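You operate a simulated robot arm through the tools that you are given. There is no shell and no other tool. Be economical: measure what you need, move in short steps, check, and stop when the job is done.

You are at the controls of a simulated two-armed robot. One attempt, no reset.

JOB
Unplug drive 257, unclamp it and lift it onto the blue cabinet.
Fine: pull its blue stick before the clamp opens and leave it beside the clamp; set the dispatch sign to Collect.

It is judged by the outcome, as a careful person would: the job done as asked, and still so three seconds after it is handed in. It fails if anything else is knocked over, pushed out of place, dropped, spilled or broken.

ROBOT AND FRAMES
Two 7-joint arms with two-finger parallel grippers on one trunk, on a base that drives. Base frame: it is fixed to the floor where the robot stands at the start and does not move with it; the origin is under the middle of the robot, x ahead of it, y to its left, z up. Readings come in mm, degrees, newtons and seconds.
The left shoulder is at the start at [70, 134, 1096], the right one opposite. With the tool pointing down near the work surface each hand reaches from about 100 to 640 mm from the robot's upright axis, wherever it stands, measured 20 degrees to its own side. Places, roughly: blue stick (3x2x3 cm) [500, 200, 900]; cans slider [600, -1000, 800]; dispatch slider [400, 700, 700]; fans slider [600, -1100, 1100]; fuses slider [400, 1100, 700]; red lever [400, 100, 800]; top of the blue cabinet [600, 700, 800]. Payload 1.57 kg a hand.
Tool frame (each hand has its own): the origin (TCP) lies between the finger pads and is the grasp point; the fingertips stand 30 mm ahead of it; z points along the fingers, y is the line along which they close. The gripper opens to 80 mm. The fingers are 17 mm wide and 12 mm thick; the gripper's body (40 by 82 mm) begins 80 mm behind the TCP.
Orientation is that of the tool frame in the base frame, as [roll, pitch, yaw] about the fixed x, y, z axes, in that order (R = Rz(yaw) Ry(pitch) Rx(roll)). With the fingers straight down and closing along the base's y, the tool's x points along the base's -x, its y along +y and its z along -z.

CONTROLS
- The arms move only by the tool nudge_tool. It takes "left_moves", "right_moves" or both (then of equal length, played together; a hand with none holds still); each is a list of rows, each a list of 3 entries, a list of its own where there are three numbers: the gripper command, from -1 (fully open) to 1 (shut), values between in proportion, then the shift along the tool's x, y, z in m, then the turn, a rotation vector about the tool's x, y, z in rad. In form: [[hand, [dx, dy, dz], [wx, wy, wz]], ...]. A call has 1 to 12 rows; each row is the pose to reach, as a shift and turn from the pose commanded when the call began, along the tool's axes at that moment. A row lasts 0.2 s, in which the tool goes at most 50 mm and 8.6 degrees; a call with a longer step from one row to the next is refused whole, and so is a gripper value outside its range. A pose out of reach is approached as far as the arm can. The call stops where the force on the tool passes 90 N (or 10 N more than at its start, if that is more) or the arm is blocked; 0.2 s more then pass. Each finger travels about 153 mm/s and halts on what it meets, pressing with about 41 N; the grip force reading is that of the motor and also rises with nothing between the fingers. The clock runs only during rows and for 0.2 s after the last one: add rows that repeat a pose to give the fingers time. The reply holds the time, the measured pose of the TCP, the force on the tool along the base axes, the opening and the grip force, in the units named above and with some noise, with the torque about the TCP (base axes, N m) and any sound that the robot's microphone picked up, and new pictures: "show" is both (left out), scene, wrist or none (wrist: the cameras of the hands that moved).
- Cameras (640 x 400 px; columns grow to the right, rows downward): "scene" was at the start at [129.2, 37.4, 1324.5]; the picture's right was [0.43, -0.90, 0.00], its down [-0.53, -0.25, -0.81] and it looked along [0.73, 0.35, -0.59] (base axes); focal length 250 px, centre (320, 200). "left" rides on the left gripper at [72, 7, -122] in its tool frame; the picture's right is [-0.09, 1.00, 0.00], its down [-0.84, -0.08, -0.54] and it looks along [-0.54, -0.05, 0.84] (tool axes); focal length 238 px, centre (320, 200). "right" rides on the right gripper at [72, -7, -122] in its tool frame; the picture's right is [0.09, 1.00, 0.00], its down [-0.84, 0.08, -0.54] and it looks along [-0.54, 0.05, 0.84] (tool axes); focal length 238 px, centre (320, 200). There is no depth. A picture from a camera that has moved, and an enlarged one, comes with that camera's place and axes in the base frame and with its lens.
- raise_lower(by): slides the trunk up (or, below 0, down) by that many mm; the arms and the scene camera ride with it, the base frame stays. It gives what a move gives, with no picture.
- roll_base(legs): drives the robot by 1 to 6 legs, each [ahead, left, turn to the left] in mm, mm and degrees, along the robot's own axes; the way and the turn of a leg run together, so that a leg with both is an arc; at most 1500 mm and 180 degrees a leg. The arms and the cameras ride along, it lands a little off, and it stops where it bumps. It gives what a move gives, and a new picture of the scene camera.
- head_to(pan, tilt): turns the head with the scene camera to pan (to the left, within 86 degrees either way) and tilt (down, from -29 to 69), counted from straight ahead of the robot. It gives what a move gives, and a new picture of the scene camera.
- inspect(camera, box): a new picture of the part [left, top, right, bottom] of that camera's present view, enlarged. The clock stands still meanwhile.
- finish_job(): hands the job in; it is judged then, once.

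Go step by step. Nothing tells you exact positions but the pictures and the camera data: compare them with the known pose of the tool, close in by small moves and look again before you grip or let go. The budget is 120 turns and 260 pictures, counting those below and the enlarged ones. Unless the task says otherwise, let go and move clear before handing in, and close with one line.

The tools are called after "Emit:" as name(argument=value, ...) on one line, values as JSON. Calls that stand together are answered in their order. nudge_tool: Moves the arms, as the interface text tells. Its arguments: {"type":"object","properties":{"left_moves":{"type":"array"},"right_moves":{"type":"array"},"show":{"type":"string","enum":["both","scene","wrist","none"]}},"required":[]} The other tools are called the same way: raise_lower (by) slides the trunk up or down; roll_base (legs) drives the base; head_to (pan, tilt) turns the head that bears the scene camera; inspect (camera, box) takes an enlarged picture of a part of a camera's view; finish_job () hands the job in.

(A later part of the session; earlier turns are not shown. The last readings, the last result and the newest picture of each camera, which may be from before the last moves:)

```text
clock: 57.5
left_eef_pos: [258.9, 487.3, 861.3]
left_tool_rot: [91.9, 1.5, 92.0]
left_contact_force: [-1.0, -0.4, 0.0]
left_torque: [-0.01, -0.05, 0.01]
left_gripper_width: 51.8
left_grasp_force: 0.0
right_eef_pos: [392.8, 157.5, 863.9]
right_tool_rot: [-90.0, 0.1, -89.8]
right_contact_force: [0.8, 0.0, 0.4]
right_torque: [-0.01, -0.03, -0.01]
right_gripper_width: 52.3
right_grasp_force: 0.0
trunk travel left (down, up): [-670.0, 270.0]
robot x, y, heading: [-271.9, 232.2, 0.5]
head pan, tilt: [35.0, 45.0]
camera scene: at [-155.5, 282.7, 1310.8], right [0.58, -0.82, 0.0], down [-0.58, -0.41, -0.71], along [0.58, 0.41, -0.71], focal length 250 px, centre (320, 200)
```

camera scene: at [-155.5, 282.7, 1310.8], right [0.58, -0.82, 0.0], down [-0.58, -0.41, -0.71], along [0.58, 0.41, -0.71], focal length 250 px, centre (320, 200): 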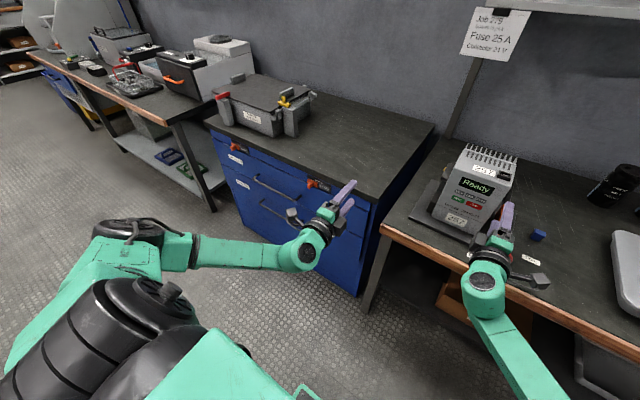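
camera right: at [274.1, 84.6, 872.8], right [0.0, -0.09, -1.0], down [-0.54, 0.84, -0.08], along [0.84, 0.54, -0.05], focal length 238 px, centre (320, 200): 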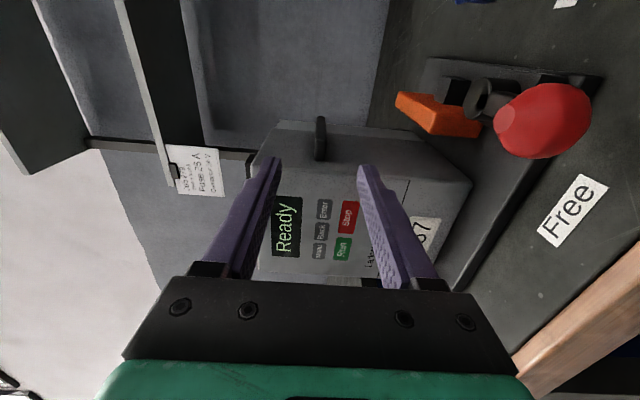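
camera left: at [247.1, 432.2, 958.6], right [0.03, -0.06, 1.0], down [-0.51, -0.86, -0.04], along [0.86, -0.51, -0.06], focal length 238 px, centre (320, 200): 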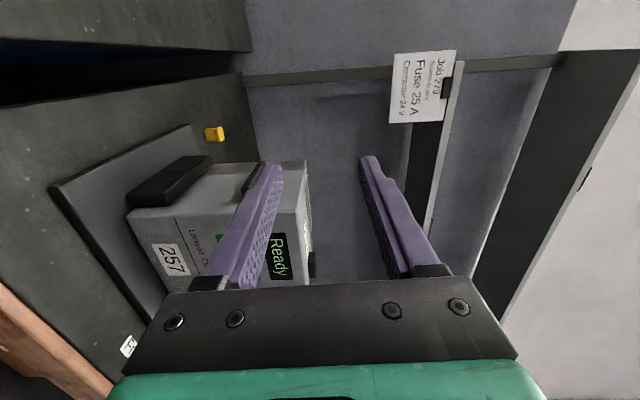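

Emit:
nudge_tool(left_moves=[[-0.3, [-0.045, 0.001, 0.015], [0, 0, 0]], [-0.3, [-0.09, 0.002, 0.03], [-0.029, -0.029, 0.029]], [-0.3, [-0.135, 0.003, 0.05], [-0.029, -0.029, 0.029]], [-0.3, [-0.17, 0.003, 0.08], [-0.029, -0.029, 0.029]], [-0.3, [-0.17, 0.003, 0.11], [-0.029, -0.029, 0.029]], [-0.3, [-0.17, 0.003, 0.13], [-0.029, -0.029, 0.029]], [-0.3, [-0.17, 0.003, 0.13], [-0.029, -0.029, 0.029]]], show="both")

```text
clock: 59.1
left_eef_pos: [394.6, 325.1, 866.2]
left_tool_rot: [90.1, 0.0, 90.3]
left_contact_force: [-0.4, -0.3, 0.5]
left_torque: [0.0, 0.01, 0.01]
left_gripper_width: 52.1
left_grasp_force: 0.0
right_eef_pos: [393.8, 157.9, 866.5]
right_tool_rot: [-89.9, 0.1, -89.8]
right_contact_force: [0.1, 0.8, 0.5]
right_torque: [0.0, 0.01, 0.01]
right_gripper_width: 52.1
right_grasp_force: 0.1
trunk travel left (down, up): [-670.0, 270.0]
robot x, y, heading: [-276.6, 234.3, -0.0]
head pan, tilt: [35.0, 45.0]
camera scene: at [-157.0, 283.3, 1310.9], right [0.58, -0.82, 0.0], down [-0.58, -0.41, -0.71], along [0.58, 0.41, -0.71], focal length 250 px, centre (320, 200)
camera left: at [273.0, 396.9, 872.3], right [0.0, -0.09, 1.0], down [-0.54, -0.84, -0.08], along [0.84, -0.54, -0.05], focal length 238 px, centre (320, 200)
```

scene: 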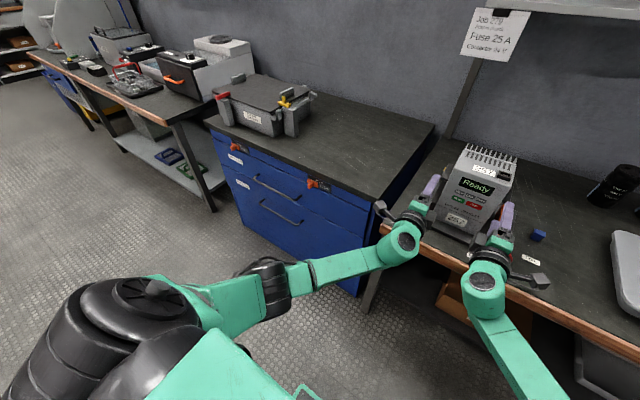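
left: 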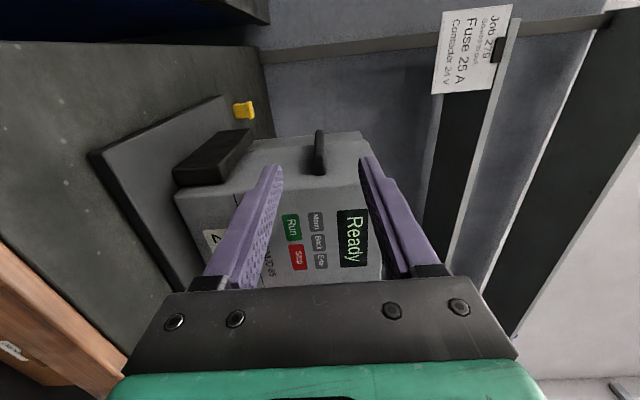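

Both hands are in place. I check the lug alignment in each wrist view.

Emit:
inspect(camera="left", box=[230, 100, 410, 250])

Emit:
inspect(camera="right", box=[230, 100, 410, 250])

```text
2.67 times, centred on (320, 175) of left
camera zoom: at [273.0, 396.9, 872.3], right [0.0, -0.09, 1.0], down [-0.54, -0.84, -0.08], along [0.84, -0.54, -0.05], focal length 636 px, centre (320, 267)
```

zoom: 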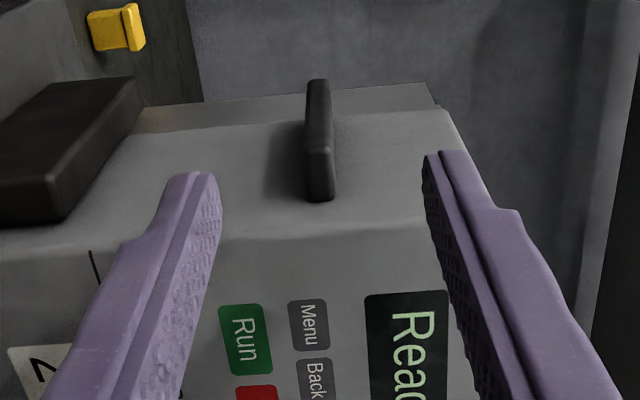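

```text
2.67 times, centred on (320, 175) of right
camera zoom: at [271.7, 86.9, 873.1], right [0.0, -0.09, -1.0], down [-0.54, 0.84, -0.08], along [0.84, 0.54, -0.05], focal length 636 px, centre (320, 267)
```

zoom: 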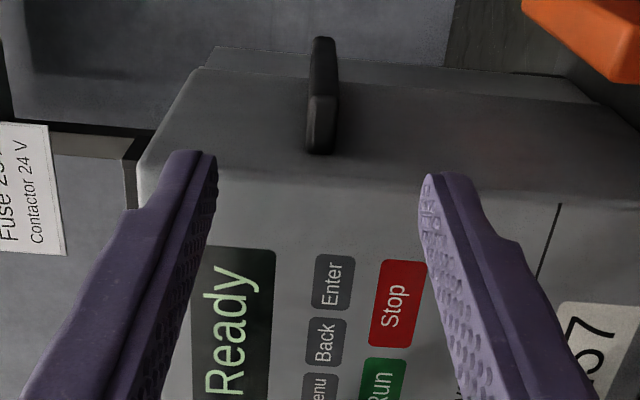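

Emit:
nudge_tool(right_moves=[[-0.3, [0, 0.001, 0], [0, 0, 0]], [-0.3, [0, 0.001, 0.025], [0, 0, 0]], [-0.3, [0, 0.001, 0.05], [0, 0, 0]], [-0.3, [0, 0.001, 0.075], [0, 0, 0]], [-0.3, [0, 0.001, 0.1], [0, 0, 0]], [-0.3, [0, 0.001, 0.114], [0, 0, 0]], [-0.3, [0, 0.001, 0.114], [0, 0, 0]]], left_moves=[[-0.3, [-0.013, -0.001, 0], [0, 0, 0]], [-0.3, [-0.013, -0.001, 0.025], [0, 0, 0]], [-0.3, [-0.013, -0.001, 0.05], [0, 0, 0]], [-0.3, [-0.013, -0.001, 0.075], [0, 0, 0]], [-0.3, [-0.013, -0.001, 0.1], [0, 0, 0]], [-0.3, [-0.013, -0.001, 0.114], [0, 0, 0]], [-0.3, [-0.013, -0.001, 0.114], [0, 0, 0]]], show="wrist")

```text
clock: 60.7
left_eef_pos: [479.4, 317.3, 869.3]
left_tool_rot: [90.1, 0.1, 90.1]
left_contact_force: [-0.2, 0.0, 0.0]
left_torque: [0.0, -0.03, -0.01]
left_gripper_width: 51.8
left_grasp_force: 0.0
left hand out of reach, approached as far as the arm can: row 5, 6, 7
right_eef_pos: [480.8, 153.8, 868.7]
right_tool_rot: [-89.9, 0.1, -89.8]
right_contact_force: [-0.4, 0.5, -0.3]
right_torque: [-0.04, 0.01, 0.03]
right_gripper_width: 51.6
right_grasp_force: 0.1
right hand out of reach, approached as far as the arm can: row 5, 6, 7
trunk travel left (down, up): [-670.0, 270.0]
robot x, y, heading: [-271.4, 234.2, 0.4]
head pan, tilt: [35.0, 45.0]
camera right: at [360.6, 81.7, 875.0], right [0.0, -0.09, -1.0], down [-0.55, 0.83, -0.08], along [0.84, 0.54, -0.05], focal length 238 px, centre (320, 200)
camera left: at [357.4, 388.9, 874.6], right [0.0, -0.09, 1.0], down [-0.54, -0.84, -0.08], along [0.84, -0.54, -0.05], focal length 238 px, centre (320, 200)
```

right: 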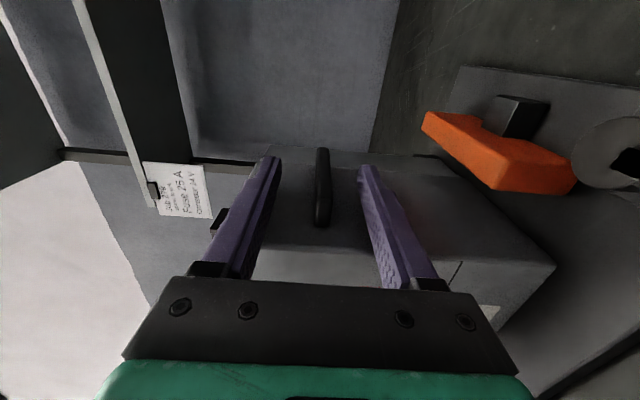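
left: 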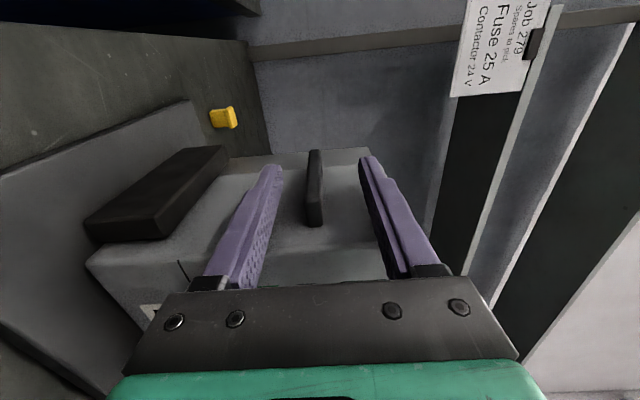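

I'm at full reach, so I draw the hands back, roll the base forward 80 mm, and then advance again.

Emit:
nudge_tool(right_moves=[[-0.3, [0, 0, -0.04], [0, 0, 0]], [-0.3, [0, 0, -0.08], [0, 0, 0]], [-0.3, [0, 0, -0.12], [0, 0, 0]]], left_moves=[[-0.3, [0, 0, -0.04], [0, 0, 0]], [-0.3, [0, 0, -0.08], [0, 0, 0]], [-0.3, [0, 0, -0.12], [0, 0, 0]]], show="none")

Emit:
roll_base(legs=[[80, 0, 0]])

```text
clock: 61.5
left_eef_pos: [357.1, 317.5, 869.7]
left_tool_rot: [90.1, 0.0, 90.2]
left_contact_force: [-0.7, -0.8, 1.1]
left_torque: [-0.01, 0.0, -0.01]
left_gripper_width: 52.1
left_grasp_force: 0.0
right_eef_pos: [362.0, 152.3, 869.5]
right_tool_rot: [-89.9, 0.0, -90.0]
right_contact_force: [-0.4, 0.3, -0.3]
right_torque: [-0.01, 0.01, 0.03]
right_gripper_width: 52.0
right_grasp_force: 0.1
trunk travel left (down, up): [-670.0, 270.0]
robot x, y, heading: [-271.3, 237.4, 0.5]
head pan, tilt: [35.0, 45.0]
```

```text
clock: 62.6
left_eef_pos: [438.5, 319.0, 868.2]
left_tool_rot: [90.2, 0.0, 90.4]
left_contact_force: [0.3, -0.7, 0.2]
left_torque: [0.01, 0.0, 0.03]
left_gripper_width: 51.9
left_grasp_force: 0.0
right_eef_pos: [444.3, 153.5, 868.6]
right_tool_rot: [-90.0, 0.1, -90.0]
right_contact_force: [0.0, -0.4, -0.4]
right_torque: [0.03, 0.01, 0.02]
right_gripper_width: 52.0
right_grasp_force: 0.0
trunk travel left (down, up): [-670.0, 270.0]
robot x, y, heading: [-195.8, 237.4, 0.3]
head pan, tilt: [35.0, 45.0]
camera scene: at [-76.3, 283.4, 1310.9], right [0.58, -0.82, 0.0], down [-0.58, -0.41, -0.71], along [0.58, 0.41, -0.71], focal length 250 px, centre (320, 200)
```

scene: 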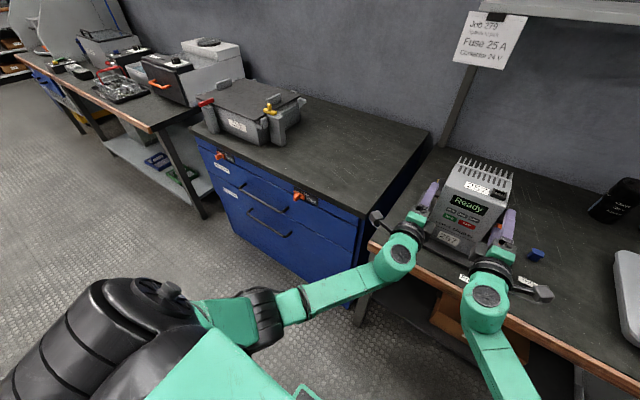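

Emit:
nudge_tool(right_moves=[[-0.3, [-0.002, 0.004, 0.02], [0, 0, 0]], [-0.3, [-0.002, 0.004, 0.04], [0, 0, 0]], [-0.3, [-0.002, 0.004, 0.06], [0, 0, 0]], [-0.3, [-0.002, 0.004, 0.066], [0, 0, 0]], [-0.3, [-0.002, 0.004, 0.066], [0, 0, 0]]], left_moves=[[-0.3, [-0.006, -0.004, 0.02], [0, 0, 0]], [-0.3, [-0.006, -0.004, 0.04], [0, 0, 0]], [-0.3, [-0.006, -0.004, 0.06], [0, 0, 0]], [-0.3, [-0.006, -0.004, 0.07], [0, 0, 0]], [-0.3, [-0.006, -0.004, 0.07], [0, 0, 0]]], show="wrist")

```text
clock: 63.8
left_eef_pos: [507.2, 313.2, 864.5]
left_tool_rot: [90.1, 0.0, 90.3]
left_contact_force: [-0.3, 0.7, 0.2]
left_torque: [0.01, -0.02, 0.02]
left_gripper_width: 52.0
left_grasp_force: 0.1
right_eef_pos: [509.7, 156.5, 864.7]
right_tool_rot: [-89.9, 0.0, -89.8]
right_contact_force: [-0.5, 0.4, -0.5]
right_torque: [-0.01, 0.0, -0.03]
right_gripper_width: 51.9
right_grasp_force: 0.0
trunk travel left (down, up): [-670.0, 270.0]
robot x, y, heading: [-191.2, 235.3, 0.4]
head pan, tilt: [35.0, 45.0]
camera right: at [387.6, 84.5, 872.6], right [0.0, -0.09, -1.0], down [-0.54, 0.84, -0.08], along [0.84, 0.54, -0.05], focal length 238 px, centre (320, 200)
camera left: at [385.1, 384.0, 870.3], right [0.0, -0.09, 1.0], down [-0.54, -0.84, -0.08], along [0.84, -0.54, -0.05], focal length 238 px, centre (320, 200)
```

right: 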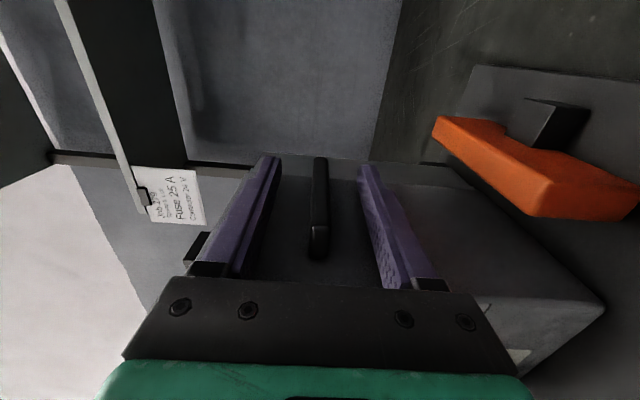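
left: 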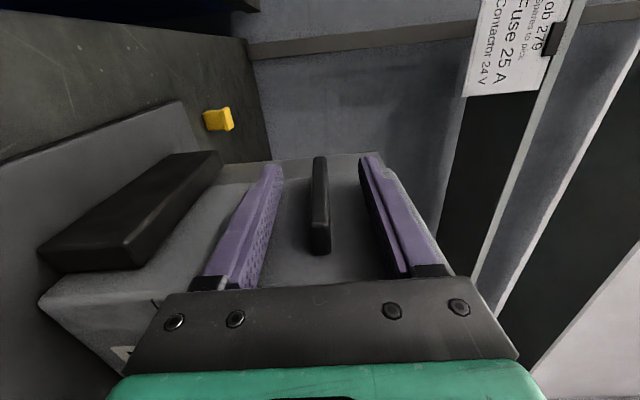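

Both lugs lie between the fingers. I close both grippers.

Emit:
nudge_tool(right_moves=[[0.3, [0, 0, 0], [0, 0, 0]], [0.8, [0, 0, 0], [0, 0, 0]], [1, [0, 0, 0], [0, 0, 0]], [1, [0, 0, 0], [0, 0, 0]]], left_moves=[[0.3, [0, 0, 0], [0, 0, 0]], [0.8, [0, 0, 0], [0, 0, 0]], [1, [0, 0, 0], [0, 0, 0]], [1, [0, 0, 0], [0, 0, 0]]], show="wrist")

```text
clock: 64.8
left_eef_pos: [507.6, 312.1, 864.5]
left_tool_rot: [90.1, 0.0, 90.2]
left_contact_force: [1.2, -0.3, 0.4]
left_torque: [0.05, -1.55, 0.23]
left_gripper_width: 10.1
left_grasp_force: 28.1
right_eef_pos: [509.4, 155.5, 864.8]
right_tool_rot: [-89.9, 0.1, -89.8]
right_contact_force: [0.5, 0.7, 1.6]
right_torque: [-0.15, 1.13, -0.09]
right_gripper_width: 9.9
right_grasp_force: 28.4
trunk travel left (down, up): [-670.0, 270.0]
robot x, y, heading: [-191.3, 236.8, 0.1]
head pan, tilt: [35.0, 45.0]
camera right: at [387.6, 84.4, 872.4], right [0.0, -0.09, -1.0], down [-0.54, 0.84, -0.08], along [0.84, 0.54, -0.05], focal length 238 px, centre (320, 200)
camera left: at [385.1, 383.8, 870.4], right [0.0, -0.09, 1.0], down [-0.54, -0.84, -0.08], along [0.84, -0.54, -0.05], focal length 238 px, centre (320, 200)
```

right: 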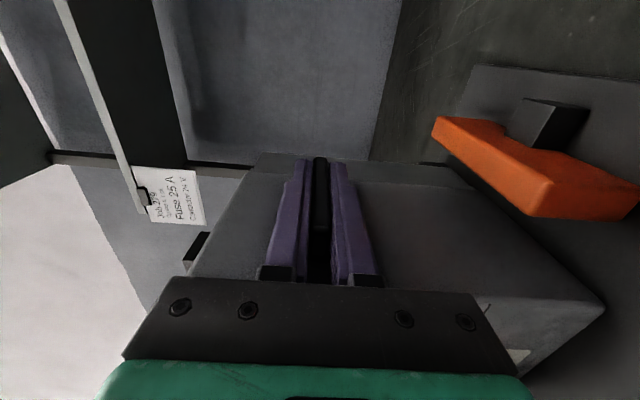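
left: 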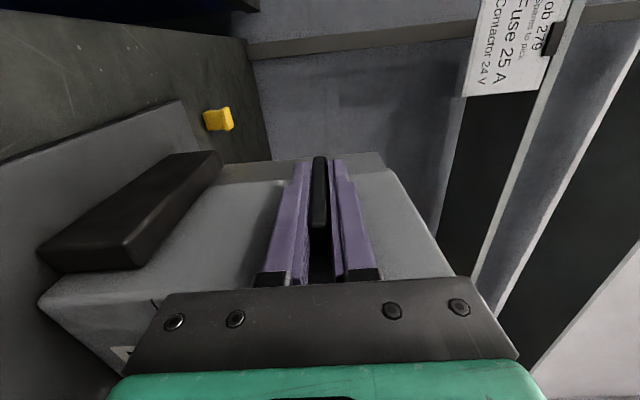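

Both lugs are gripped (10 mm thick). I lift with the trunk a little first and check the load.

Emit:
raise_lower(by=30)

Emit:
inspect(camera="scene", box=[350, 120, 580, 330])

```text
clock: 65.5
left_eef_pos: [509.6, 312.7, 892.4]
left_tool_rot: [90.4, 0.0, 90.2]
left_contact_force: [-1.0, 0.3, -5.5]
left_torque: [0.02, -1.31, -0.65]
left_gripper_width: 10.0
left_grasp_force: 28.1
right_eef_pos: [511.6, 156.1, 892.4]
right_tool_rot: [-90.1, 0.2, -89.9]
right_contact_force: [1.9, -0.4, -6.8]
right_torque: [-0.05, 1.48, 0.5]
right_gripper_width: 9.9
right_grasp_force: 28.1
trunk travel left (down, up): [-700.0, 240.0]
robot x, y, heading: [-194.5, 235.5, 0.0]
head pan, tilt: [35.0, 45.0]
```

```text
1.90 times, centred on (465, 225) of scene
camera zoom: at [-73.1, 283.4, 1340.5], right [0.58, -0.82, 0.0], down [-0.58, -0.41, -0.71], along [0.57, 0.41, -0.71], focal length 476 px, centre (44, 152)
```

zoom: 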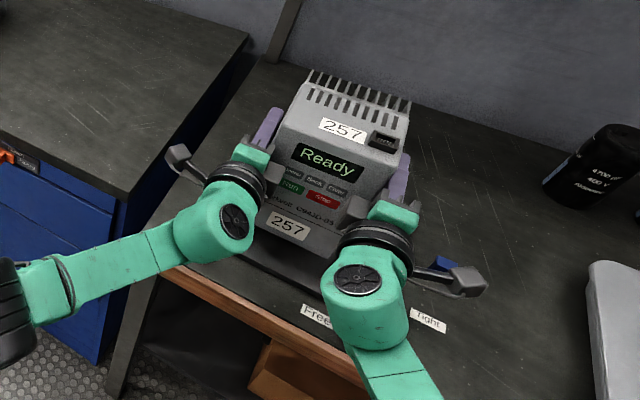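

The drive is lifted (~1.2 kg). I raise it well above the cabinet height, then drive left.

Emit:
raise_lower(by=130)

Emit:
roll_base(legs=[[0, 190, 0], [0, 186, 0]])

```text
clock: 67.1
left_eef_pos: [509.1, 312.1, 1024.2]
left_tool_rot: [90.3, 0.0, 90.4]
left_contact_force: [-0.3, -0.6, -4.7]
left_torque: [-0.03, -1.28, -0.36]
left_gripper_width: 9.9
left_grasp_force: 28.2
right_eef_pos: [510.3, 156.6, 1022.4]
right_tool_rot: [-90.1, 0.1, -89.9]
right_contact_force: [0.1, 0.6, -6.9]
right_torque: [-0.12, 1.5, 0.4]
right_gripper_width: 10.1
right_grasp_force: 27.9
trunk travel left (down, up): [-830.0, 110.0]
robot x, y, heading: [-197.9, 235.9, -0.1]
head pan, tilt: [35.0, 45.0]
```

```text
clock: 69.8
left_eef_pos: [507.7, 685.3, 1022.4]
left_tool_rot: [90.2, -0.1, 90.3]
left_contact_force: [2.7, -3.0, -5.0]
left_torque: [-0.04, -1.28, 0.29]
left_gripper_width: 9.6
left_grasp_force: 28.2
right_eef_pos: [508.4, 528.2, 1022.7]
right_tool_rot: [-90.0, 0.2, -89.8]
right_contact_force: [-2.4, 2.6, -6.7]
right_torque: [-0.14, 1.5, 0.04]
right_gripper_width: 9.8
right_grasp_force: 28.8
trunk travel left (down, up): [-830.0, 110.0]
robot x, y, heading: [-193.6, 612.7, 0.4]
head pan, tilt: [35.0, 45.0]
camera scene: at [-75.7, 654.3, 1470.7], right [0.58, -0.82, 0.0], down [-0.58, -0.41, -0.71], along [0.58, 0.41, -0.71], focal length 250 px, centre (320, 200)
```

scene: 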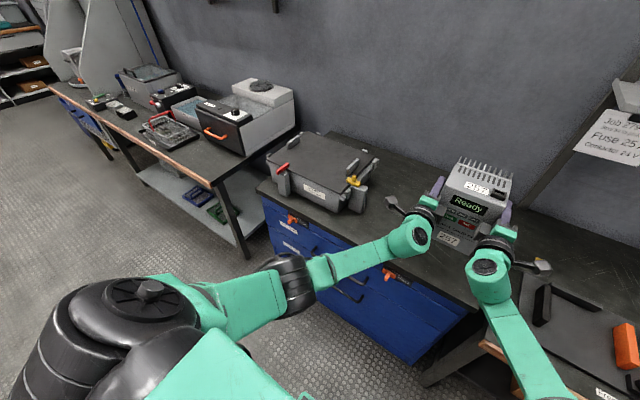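

Emit:
raise_lower(by=-75)

Emit:
inspect(camera="scene", box=[340, 110, 580, 330])

Emit:
inspect(camera="left", box=[0, 0, 640, 400])

```text
clock: 70.9
left_eef_pos: [507.6, 686.3, 947.6]
left_tool_rot: [90.3, -0.1, 90.3]
left_contact_force: [-1.7, 1.5, -7.8]
left_torque: [0.14, -1.25, -1.03]
left_gripper_width: 9.8
left_grasp_force: 27.7
right_eef_pos: [508.0, 529.9, 947.4]
right_tool_rot: [-90.1, 0.1, -89.8]
right_contact_force: [1.9, -0.5, -4.2]
right_torque: [-0.01, 1.46, 0.87]
right_gripper_width: 9.9
right_grasp_force: 28.1
trunk travel left (down, up): [-755.0, 185.0]
robot x, y, heading: [-196.3, 607.8, 0.3]
head pan, tilt: [35.0, 45.0]
```

```text
1.82 times, centred on (460, 220) of scene
camera zoom: at [-76.2, 657.1, 1395.6], right [0.58, -0.82, 0.0], down [-0.58, -0.41, -0.71], along [0.58, 0.41, -0.71], focal length 454 px, centre (66, 164)
```

zoom: 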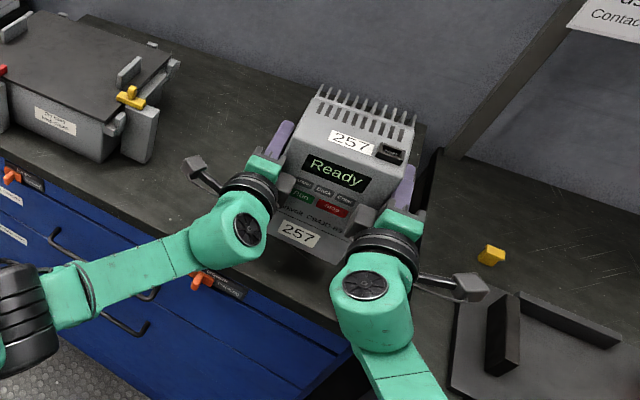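

```text
1.00 times, centred on (320, 200) of left (not enlarged: the box is as wide or as high as the picture)
camera zoom: at [384.7, 757.9, 953.8], right [0.01, -0.09, 1.0], down [-0.54, -0.84, -0.07], along [0.84, -0.54, -0.05], focal length 238 px, centre (320, 200)
```

zoom: 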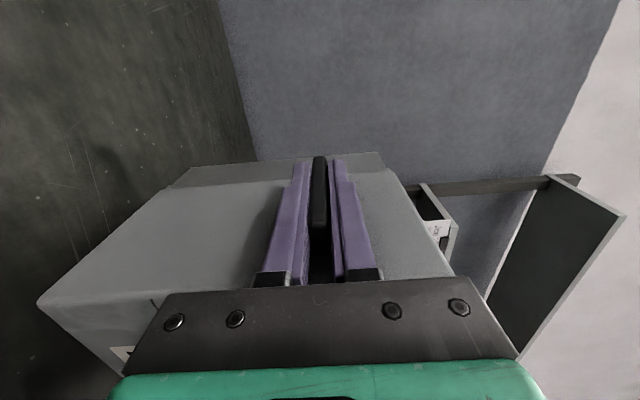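

Emit:
raise_lower(by=-15)

Emit:
raise_lower(by=-8)

Emit:
inspect(camera="scene", box=[360, 140, 560, 310])

```text
clock: 71.5
left_eef_pos: [507.1, 687.0, 932.6]
left_tool_rot: [90.3, 0.0, 90.3]
left_contact_force: [-0.5, 0.8, -6.5]
left_torque: [0.09, -1.29, -0.91]
left_gripper_width: 9.9
left_grasp_force: 27.9
right_eef_pos: [509.3, 530.4, 933.1]
right_tool_rot: [-90.1, 0.1, -89.8]
right_contact_force: [1.1, -0.9, -5.9]
right_torque: [-0.05, 1.49, 0.7]
right_gripper_width: 10.1
right_grasp_force: 27.8
trunk travel left (down, up): [-740.0, 200.0]
robot x, y, heading: [-194.3, 611.0, 0.3]
head pan, tilt: [35.0, 45.0]
```

```text
clock: 72.1
left_eef_pos: [507.5, 686.7, 924.3]
left_tool_rot: [90.4, 0.0, 90.3]
left_contact_force: [-1.1, -0.7, -5.5]
left_torque: [0.12, -1.31, -0.53]
left_gripper_width: 9.9
left_grasp_force: 28.1
right_eef_pos: [508.5, 530.4, 925.2]
right_tool_rot: [-90.0, 0.1, -89.9]
right_contact_force: [1.3, 0.2, -6.3]
right_torque: [-0.02, 1.47, 0.39]
right_gripper_width: 10.3
right_grasp_force: 27.8
trunk travel left (down, up): [-732.0, 208.0]
robot x, y, heading: [-195.4, 610.2, 0.2]
head pan, tilt: [35.0, 45.0]
```

```text
2.35 times, centred on (460, 225) of scene
camera zoom: at [-76.0, 657.3, 1372.5], right [0.58, -0.82, 0.0], down [-0.58, -0.41, -0.71], along [0.57, 0.41, -0.71], focal length 587 px, centre (-9, 141)
```

zoom: 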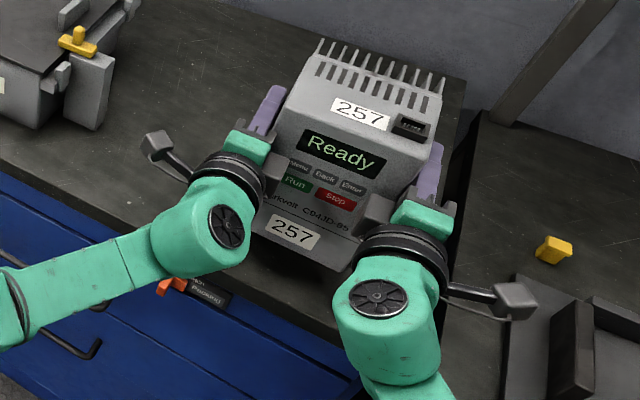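

Emit:
raise_lower(by=-10)

Emit:
raise_lower(by=-8)

```text
clock: 72.7
left_eef_pos: [507.3, 686.8, 916.1]
left_tool_rot: [90.3, 0.1, 90.3]
left_contact_force: [-1.4, -1.1, -5.8]
left_torque: [0.06, -1.26, -0.07]
left_gripper_width: 9.9
left_grasp_force: 28.2
right_eef_pos: [508.8, 529.8, 915.3]
right_tool_rot: [-90.1, 0.1, -89.8]
right_contact_force: [0.3, 0.1, -6.4]
right_torque: [-0.09, 1.5, -0.06]
right_gripper_width: 10.4
right_grasp_force: 28.0
trunk travel left (down, up): [-722.0, 218.0]
robot x, y, heading: [-195.9, 607.3, 0.3]
head pan, tilt: [35.0, 45.0]
```

```text
clock: 73.3
left_eef_pos: [507.0, 686.7, 906.8]
left_tool_rot: [90.3, 0.0, 90.3]
left_contact_force: [-1.1, -1.0, -5.6]
left_torque: [0.04, -1.24, 0.18]
left_gripper_width: 10.2
left_grasp_force: 28.0
right_eef_pos: [509.1, 530.4, 906.4]
right_tool_rot: [-90.1, 0.1, -89.8]
right_contact_force: [1.4, 2.1, -5.7]
right_torque: [-0.13, 1.46, -0.33]
right_gripper_width: 9.9
right_grasp_force: 28.4
trunk travel left (down, up): [-714.0, 226.0]
robot x, y, heading: [-197.9, 608.9, 0.1]
head pan, tilt: [35.0, 45.0]
```

Emit:
raise_lower(by=-7)

Emit:
inspect(camera="scene", box=[400, 170, 520, 280])

Emit:
inspect(camera="right", box=[300, 0, 640, 400])

```text
clock: 73.8
left_eef_pos: [506.9, 685.4, 899.7]
left_tool_rot: [90.3, -0.1, 90.3]
left_contact_force: [-0.9, -2.8, -5.3]
left_torque: [0.04, -1.26, 0.37]
left_gripper_width: 10.2
left_grasp_force: 28.3
right_eef_pos: [507.9, 530.4, 899.0]
right_tool_rot: [-90.1, 0.0, -89.8]
right_contact_force: [0.8, 1.7, -7.2]
right_torque: [-0.14, 1.51, -0.46]
right_gripper_width: 10.0
right_grasp_force: 28.2
trunk travel left (down, up): [-707.0, 233.0]
robot x, y, heading: [-194.0, 612.0, 0.3]
head pan, tilt: [35.0, 45.0]
```

```text
3.64 times, centred on (460, 225) of scene
camera zoom: at [-76.0, 657.3, 1347.5], right [0.58, -0.82, 0.0], down [-0.58, -0.41, -0.71], along [0.57, 0.41, -0.71], focal length 908 px, centre (-189, 109)
```

zoom: 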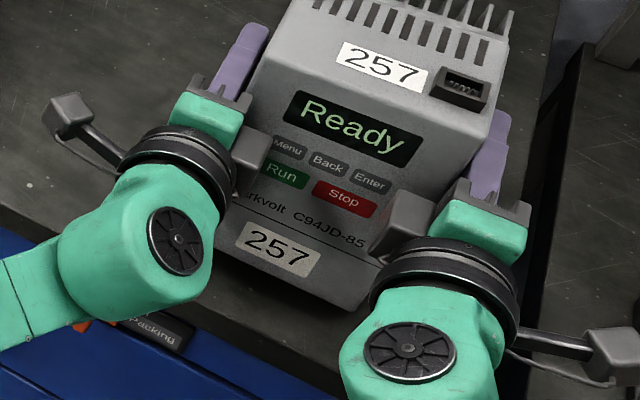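

```text
1.00 times, centred on (470, 200) of right (not enlarged: the box is as wide or as high as the picture)
camera zoom: at [387.3, 458.6, 907.5], right [0.0, -0.09, -1.0], down [-0.55, 0.83, -0.07], along [0.84, 0.54, -0.05], focal length 238 px, centre (170, 200)
```

zoom: 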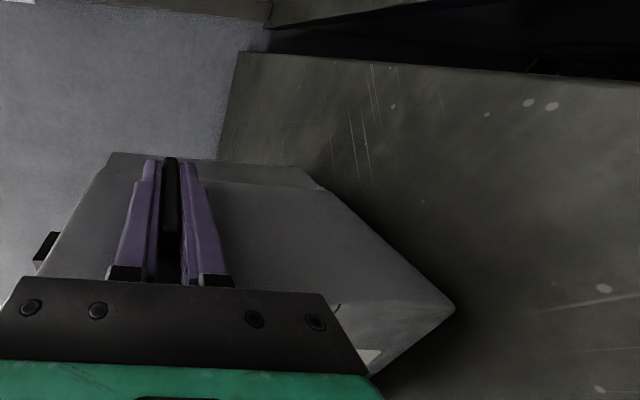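

Emit:
raise_lower(by=-6)

Emit:
raise_lower(by=-5)

Emit:
inspect(camera="right", box=[300, 0, 640, 400])

```text
clock: 74.4
left_eef_pos: [506.6, 687.5, 893.2]
left_tool_rot: [90.3, 0.1, 90.3]
left_contact_force: [-0.9, -1.8, -5.5]
left_torque: [0.04, -1.28, 0.51]
left_gripper_width: 9.9
left_grasp_force: 27.8
right_eef_pos: [508.3, 530.9, 893.7]
right_tool_rot: [-90.1, 0.0, -89.7]
right_contact_force: [0.4, 3.3, -6.2]
right_torque: [-0.08, 1.44, -0.58]
right_gripper_width: 9.9
right_grasp_force: 27.9
trunk travel left (down, up): [-701.0, 239.0]
robot x, y, heading: [-195.1, 607.1, 0.3]
head pan, tilt: [35.0, 45.0]
```

```text
clock: 74.9
left_eef_pos: [506.2, 686.1, 893.0]
left_tool_rot: [89.9, 0.0, 90.3]
left_contact_force: [5.7, 2.0, 6.5]
left_torque: [0.09, -1.37, -0.91]
left_gripper_width: 9.8
left_grasp_force: 27.7
right_eef_pos: [507.7, 529.2, 892.2]
right_tool_rot: [-89.8, 0.2, -89.8]
right_contact_force: [4.9, -0.9, 6.6]
right_torque: [-0.13, 1.45, 1.04]
right_gripper_width: 9.9
right_grasp_force: 28.0
trunk travel left (down, up): [-696.0, 244.0]
robot x, y, heading: [-196.9, 609.2, 0.2]
head pan, tilt: [35.0, 45.0]
```

```text
1.00 times, centred on (470, 200) of right (not enlarged: the box is as wide or as high as the picture)
camera zoom: at [386.1, 458.6, 900.1], right [0.0, -0.09, -1.0], down [-0.54, 0.84, -0.08], along [0.84, 0.54, -0.04], focal length 238 px, centre (170, 200)
```

zoom: 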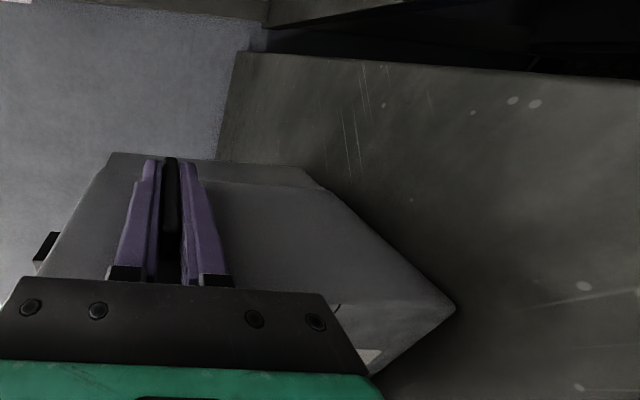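

The drive rests on the cabinet (load reversed). I release both hands together and draw straight back.

Emit:
nudge_tool(right_moves=[[0.5, [0, 0, 0], [0, 0, 0]], [-0.1, [0, 0, 0], [0, 0, 0]], [-0.3, [0, 0, 0], [0, 0, 0]], [-0.3, [0, 0, 0], [0, 0, 0]]], left_moves=[[0.5, [0, 0, 0], [0, 0, 0]], [-0.1, [0, 0, 0], [0, 0, 0]], [-0.3, [0, 0, 0], [0, 0, 0]], [-0.3, [0, 0, 0], [0, 0, 0]]], show="both")

```text
clock: 75.9
left_eef_pos: [505.9, 686.7, 890.7]
left_tool_rot: [90.3, -0.1, 90.3]
left_contact_force: [1.1, 0.1, 0.5]
left_torque: [0.0, -0.02, 0.0]
left_gripper_width: 51.9
left_grasp_force: 0.1
right_eef_pos: [506.6, 531.5, 890.5]
right_tool_rot: [-90.0, 0.1, -89.8]
right_contact_force: [-0.1, 0.3, -0.2]
right_torque: [-0.01, 0.0, 0.02]
right_gripper_width: 51.9
right_grasp_force: 0.1
trunk travel left (down, up): [-696.0, 244.0]
robot x, y, heading: [-194.2, 609.6, 0.3]
head pan, tilt: [35.0, 45.0]
camera scene: at [-79.2, 657.3, 1336.9], right [0.58, -0.82, 0.0], down [-0.58, -0.41, -0.71], along [0.58, 0.41, -0.71], focal length 250 px, centre (320, 200)
camera right: at [385.3, 458.6, 898.2], right [0.0, -0.09, -1.0], down [-0.55, 0.83, -0.08], along [0.84, 0.54, -0.05], focal length 238 px, centre (320, 200)
camera left: at [382.6, 758.1, 896.1], right [0.0, -0.09, 1.0], down [-0.54, -0.84, -0.08], along [0.84, -0.54, -0.05], focal length 238 px, centre (320, 200)
```

scene: 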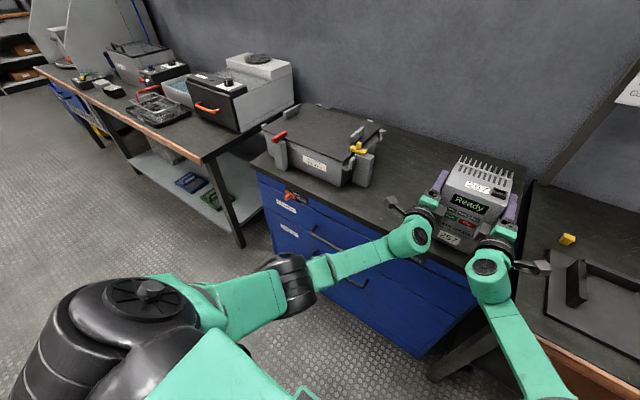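
right: 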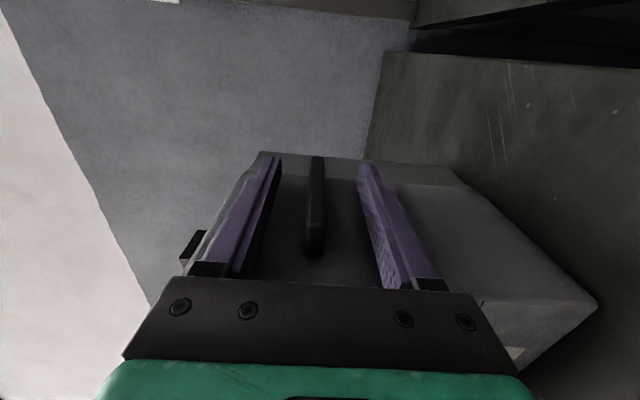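
left: 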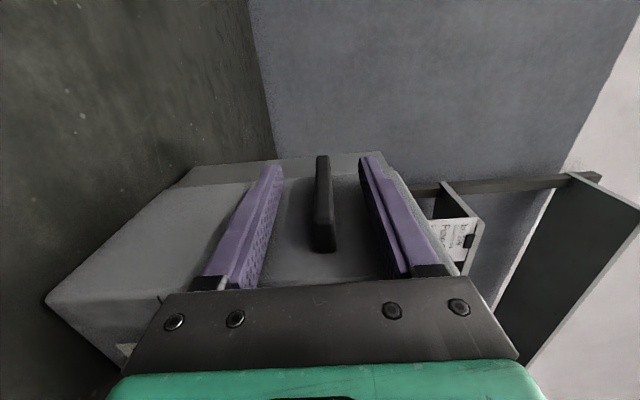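

Released cleanly. I back the hands out by moving the hands straight back.

Emit:
nudge_tool(right_moves=[[-0.3, [0, 0, -0.03], [0, 0, 0]], [-0.3, [0, 0, -0.06], [0, 0, 0]], [-0.3, [0, 0, -0.1], [0, 0, 0]], [-0.3, [0, 0, -0.14], [0, 0, 0]], [-0.3, [0, 0, -0.17], [0, 0, 0]]], left_moves=[[-0.3, [0, 0, -0.03], [0, 0, 0]], [-0.3, [0, 0, -0.06], [0, 0, 0]], [-0.3, [0, 0, -0.1], [0, 0, 0]], [-0.3, [0, 0, -0.14], [0, 0, 0]], [-0.3, [0, 0, -0.17], [0, 0, 0]]], show="scene")

Emit:
inspect(camera="scene", box=[380, 140, 580, 320])

```text
clock: 77.1
left_eef_pos: [332.3, 686.7, 892.9]
left_tool_rot: [90.1, 0.0, 90.4]
left_contact_force: [-0.9, 0.5, 0.5]
left_torque: [0.0, 0.04, 0.04]
left_gripper_width: 51.7
left_grasp_force: 0.0
right_eef_pos: [333.5, 530.1, 889.0]
right_tool_rot: [-89.7, 0.1, -89.7]
right_contact_force: [0.4, -0.3, -0.4]
right_torque: [-0.03, 0.01, -0.01]
right_gripper_width: 52.3
right_grasp_force: 0.0
trunk travel left (down, up): [-696.0, 244.0]
robot x, y, heading: [-196.5, 609.3, 0.3]
head pan, tilt: [35.0, 45.0]
camera scene: at [-81.1, 657.2, 1337.1], right [0.58, -0.82, 0.0], down [-0.58, -0.41, -0.71], along [0.58, 0.41, -0.71], focal length 250 px, centre (320, 200)
```

scene: 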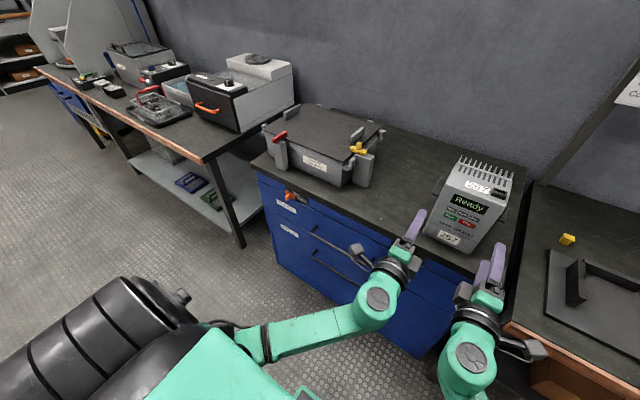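

```text
2.22 times, centred on (480, 230) of scene
camera zoom: at [-81.1, 657.2, 1337.1], right [0.58, -0.82, 0.0], down [-0.58, -0.41, -0.71], along [0.58, 0.41, -0.71], focal length 555 px, centre (-36, 133)
```

zoom: 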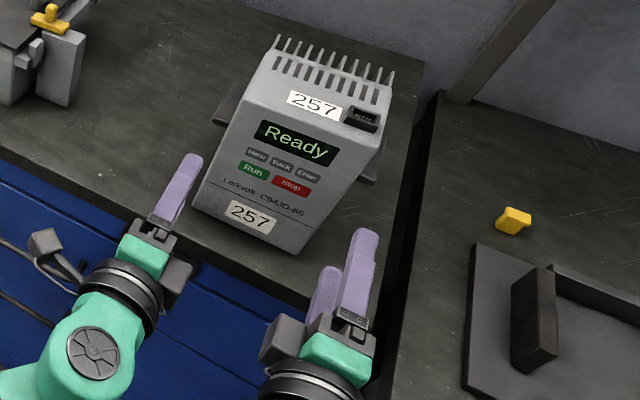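

The drive stands on the cabinet. Now the dispatch sign: I back up and look at the cabinet front.

Emit:
roll_base(legs=[[-200, 0, 0]])

Emit:
head_to(pan=5, tilt=45)

```text
clock: 78.7
left_eef_pos: [137.0, 684.2, 890.9]
left_tool_rot: [90.1, 0.0, 90.3]
left_contact_force: [0.7, -0.2, 0.1]
left_torque: [0.01, 0.0, 0.01]
left_gripper_width: 52.1
left_grasp_force: 0.1
right_eef_pos: [139.3, 528.0, 889.1]
right_tool_rot: [-89.9, 0.1, -90.0]
right_contact_force: [-0.2, -0.2, -0.6]
right_torque: [-0.01, 0.01, -0.01]
right_gripper_width: 51.8
right_grasp_force: 0.2
trunk travel left (down, up): [-696.0, 244.0]
robot x, y, heading: [-394.3, 607.4, 0.1]
head pan, tilt: [35.0, 45.0]
camera scene: at [-276.0, 656.0, 1336.9], right [0.58, -0.82, 0.0], down [-0.58, -0.41, -0.71], along [0.58, 0.41, -0.71], focal length 250 px, centre (320, 200)
```

scene: 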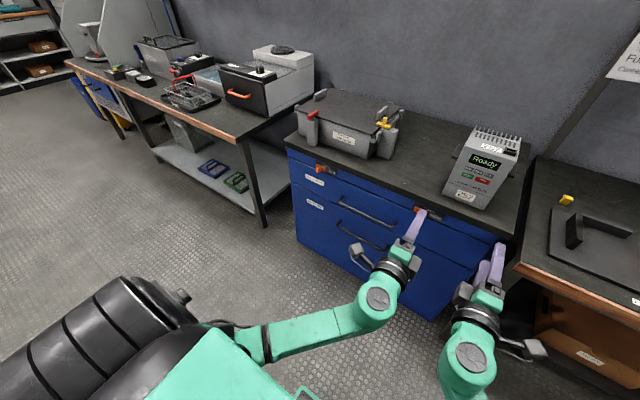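

```text
clock: 79.7
left_eef_pos: [136.8, 682.2, 891.8]
left_tool_rot: [90.2, 0.1, 90.2]
left_contact_force: [0.5, -1.1, 0.5]
left_torque: [0.03, -0.04, -0.03]
left_gripper_width: 52.2
left_grasp_force: 0.0
right_eef_pos: [139.1, 528.2, 888.6]
right_tool_rot: [-89.9, 0.1, -89.9]
right_contact_force: [-0.2, 0.2, 1.2]
right_torque: [0.01, 0.0, -0.01]
right_gripper_width: 51.9
right_grasp_force: 0.1
trunk travel left (down, up): [-696.0, 244.0]
robot x, y, heading: [-394.1, 604.0, 0.1]
head pan, tilt: [5.0, 45.0]
camera scene: at [-261.2, 616.7, 1336.9], right [0.09, -1.0, 0.0], down [-0.7, -0.06, -0.71], along [0.7, 0.06, -0.71], focal length 250 px, centre (320, 200)
```

scene: 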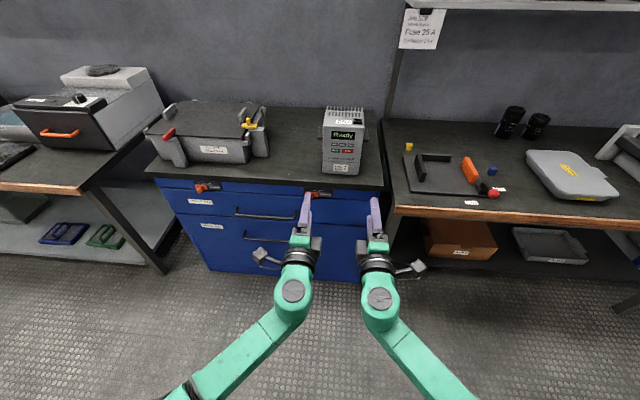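

Emit:
inspect(camera="scene", box=[270, 170, 370, 230])

Emit:
inspect(camera="left", box=[0, 0, 640, 400])

Emit:
inspect(camera="scene", box=[180, 170, 260, 240])

```text
6.40 times, centred on (320, 200) of scene
camera zoom: at [-261.2, 616.7, 1336.9], right [0.09, -1.0, 0.0], down [-0.7, -0.06, -0.71], along [0.7, 0.06, -0.71], focal length 1598 px, centre (320, 200)
```

zoom: 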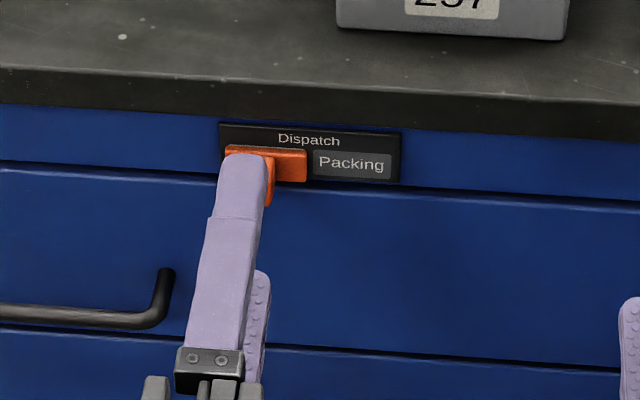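

```text
1.00 times, centred on (320, 200) of left (not enlarged: the box is as wide or as high as the picture)
camera zoom: at [14.7, 755.5, 896.9], right [0.0, -0.09, 1.0], down [-0.54, -0.84, -0.08], along [0.84, -0.54, -0.05], focal length 238 px, centre (320, 200)
```

zoom: 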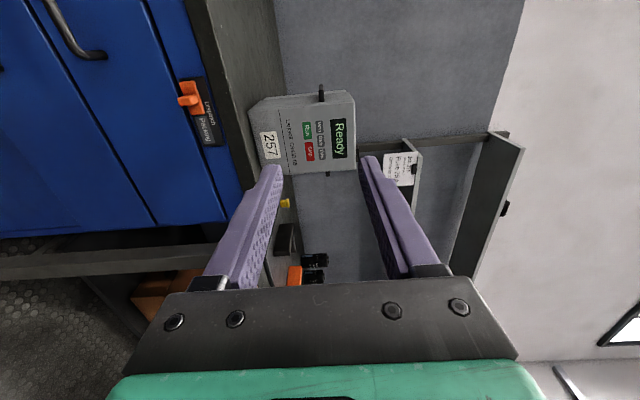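

```text
5.71 times, centred on (220, 205) of scene
camera zoom: at [-261.2, 616.7, 1336.9], right [0.09, -1.0, 0.0], down [-0.7, -0.06, -0.71], along [0.7, 0.06, -0.71], focal length 1427 px, centre (891, 171)
```

zoom: 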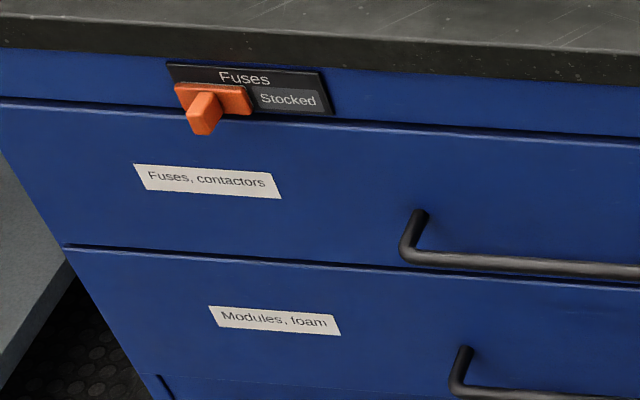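

Dispatch shows "Packing", with the orange slider covering the left word; sliding it to the right (−y) will reveal Collect. I lower the trunk to its height, closing the left fingers to use as a pusher.

Emit:
raise_lower(by=-165)

Emit:
nudge_tool(left_moves=[[0.3, [0.025, 0, 0.03], [0, 0, 0]], [1, [0.055, 0, 0.06], [0, 0, 0]], [1, [0.055, 0, 0.06], [0, 0, 0]]], show="both")

```text
clock: 81.5
left_eef_pos: [137.0, 684.0, 727.4]
left_tool_rot: [90.2, 0.0, 90.2]
left_contact_force: [0.0, -1.1, -0.1]
left_torque: [-0.02, 0.0, 0.01]
left_gripper_width: 51.9
left_grasp_force: 0.1
right_eef_pos: [137.6, 527.6, 723.4]
right_tool_rot: [-89.9, 0.0, -89.9]
right_contact_force: [0.2, 0.6, -0.8]
right_torque: [0.01, 0.01, 0.0]
right_gripper_width: 51.9
right_grasp_force: 0.0
trunk travel left (down, up): [-531.0, 409.0]
robot x, y, heading: [-390.5, 609.3, 0.4]
head pan, tilt: [5.0, 45.0]
```

```text
clock: 82.3
left_eef_pos: [196.9, 738.7, 725.9]
left_tool_rot: [90.1, -0.1, 90.2]
left_contact_force: [0.2, -0.6, -0.1]
left_torque: [-0.03, -0.03, 0.01]
left_gripper_width: 0.2
left_grasp_force: 20.8
right_eef_pos: [138.7, 527.8, 723.5]
right_tool_rot: [-89.9, 0.1, -89.8]
right_contact_force: [-1.3, 0.3, 0.0]
right_torque: [-0.01, 0.0, -0.03]
right_gripper_width: 51.9
right_grasp_force: 0.1
trunk travel left (down, up): [-531.0, 409.0]
robot x, y, heading: [-395.2, 608.6, 0.2]
head pan, tilt: [5.0, 45.0]
camera scene: at [-261.5, 616.4, 1171.9], right [0.09, -1.0, 0.0], down [-0.7, -0.06, -0.71], along [0.7, 0.06, -0.71], focal length 250 px, centre (320, 200)
camera left: at [75.8, 809.3, 730.8], right [0.0, -0.09, 1.0], down [-0.54, -0.84, -0.08], along [0.84, -0.54, -0.05], focal length 238 px, centre (320, 200)
```

scene: 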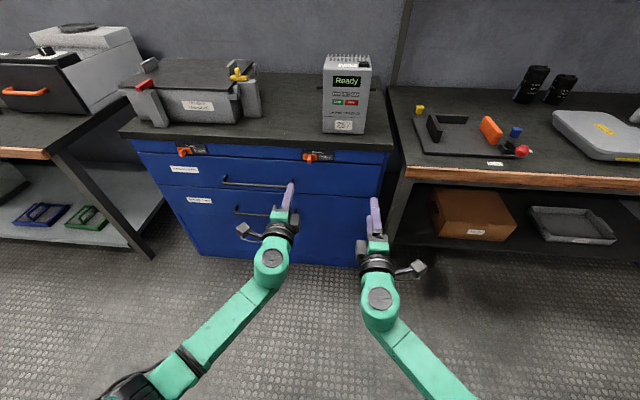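
left: 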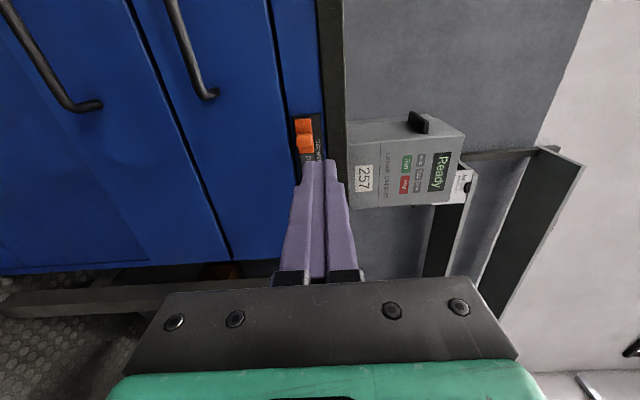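

Emit:
inspect(camera="scene", box=[280, 135, 360, 185])

Emit:
inspect(camera="left", box=[260, 90, 360, 190])

```text
8.00 times, centred on (320, 160) of scene
camera zoom: at [-261.5, 616.4, 1171.9], right [0.09, -1.0, 0.0], down [-0.7, -0.06, -0.71], along [0.7, 0.06, -0.71], focal length 1997 px, centre (320, 520)
```

zoom: 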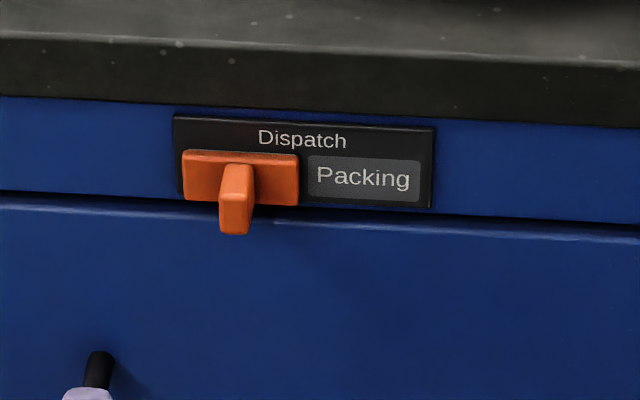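

```text
4.00 times, centred on (310, 140) of left
camera zoom: at [75.8, 809.3, 730.8], right [0.0, -0.09, 1.0], down [-0.54, -0.84, -0.08], along [0.84, -0.54, -0.05], focal length 953 px, centre (360, 440)
```

zoom: 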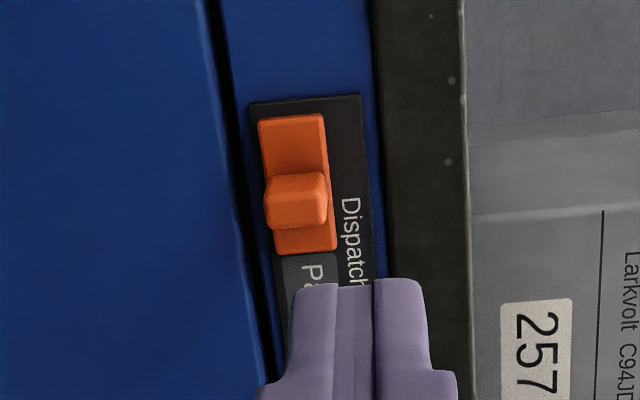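

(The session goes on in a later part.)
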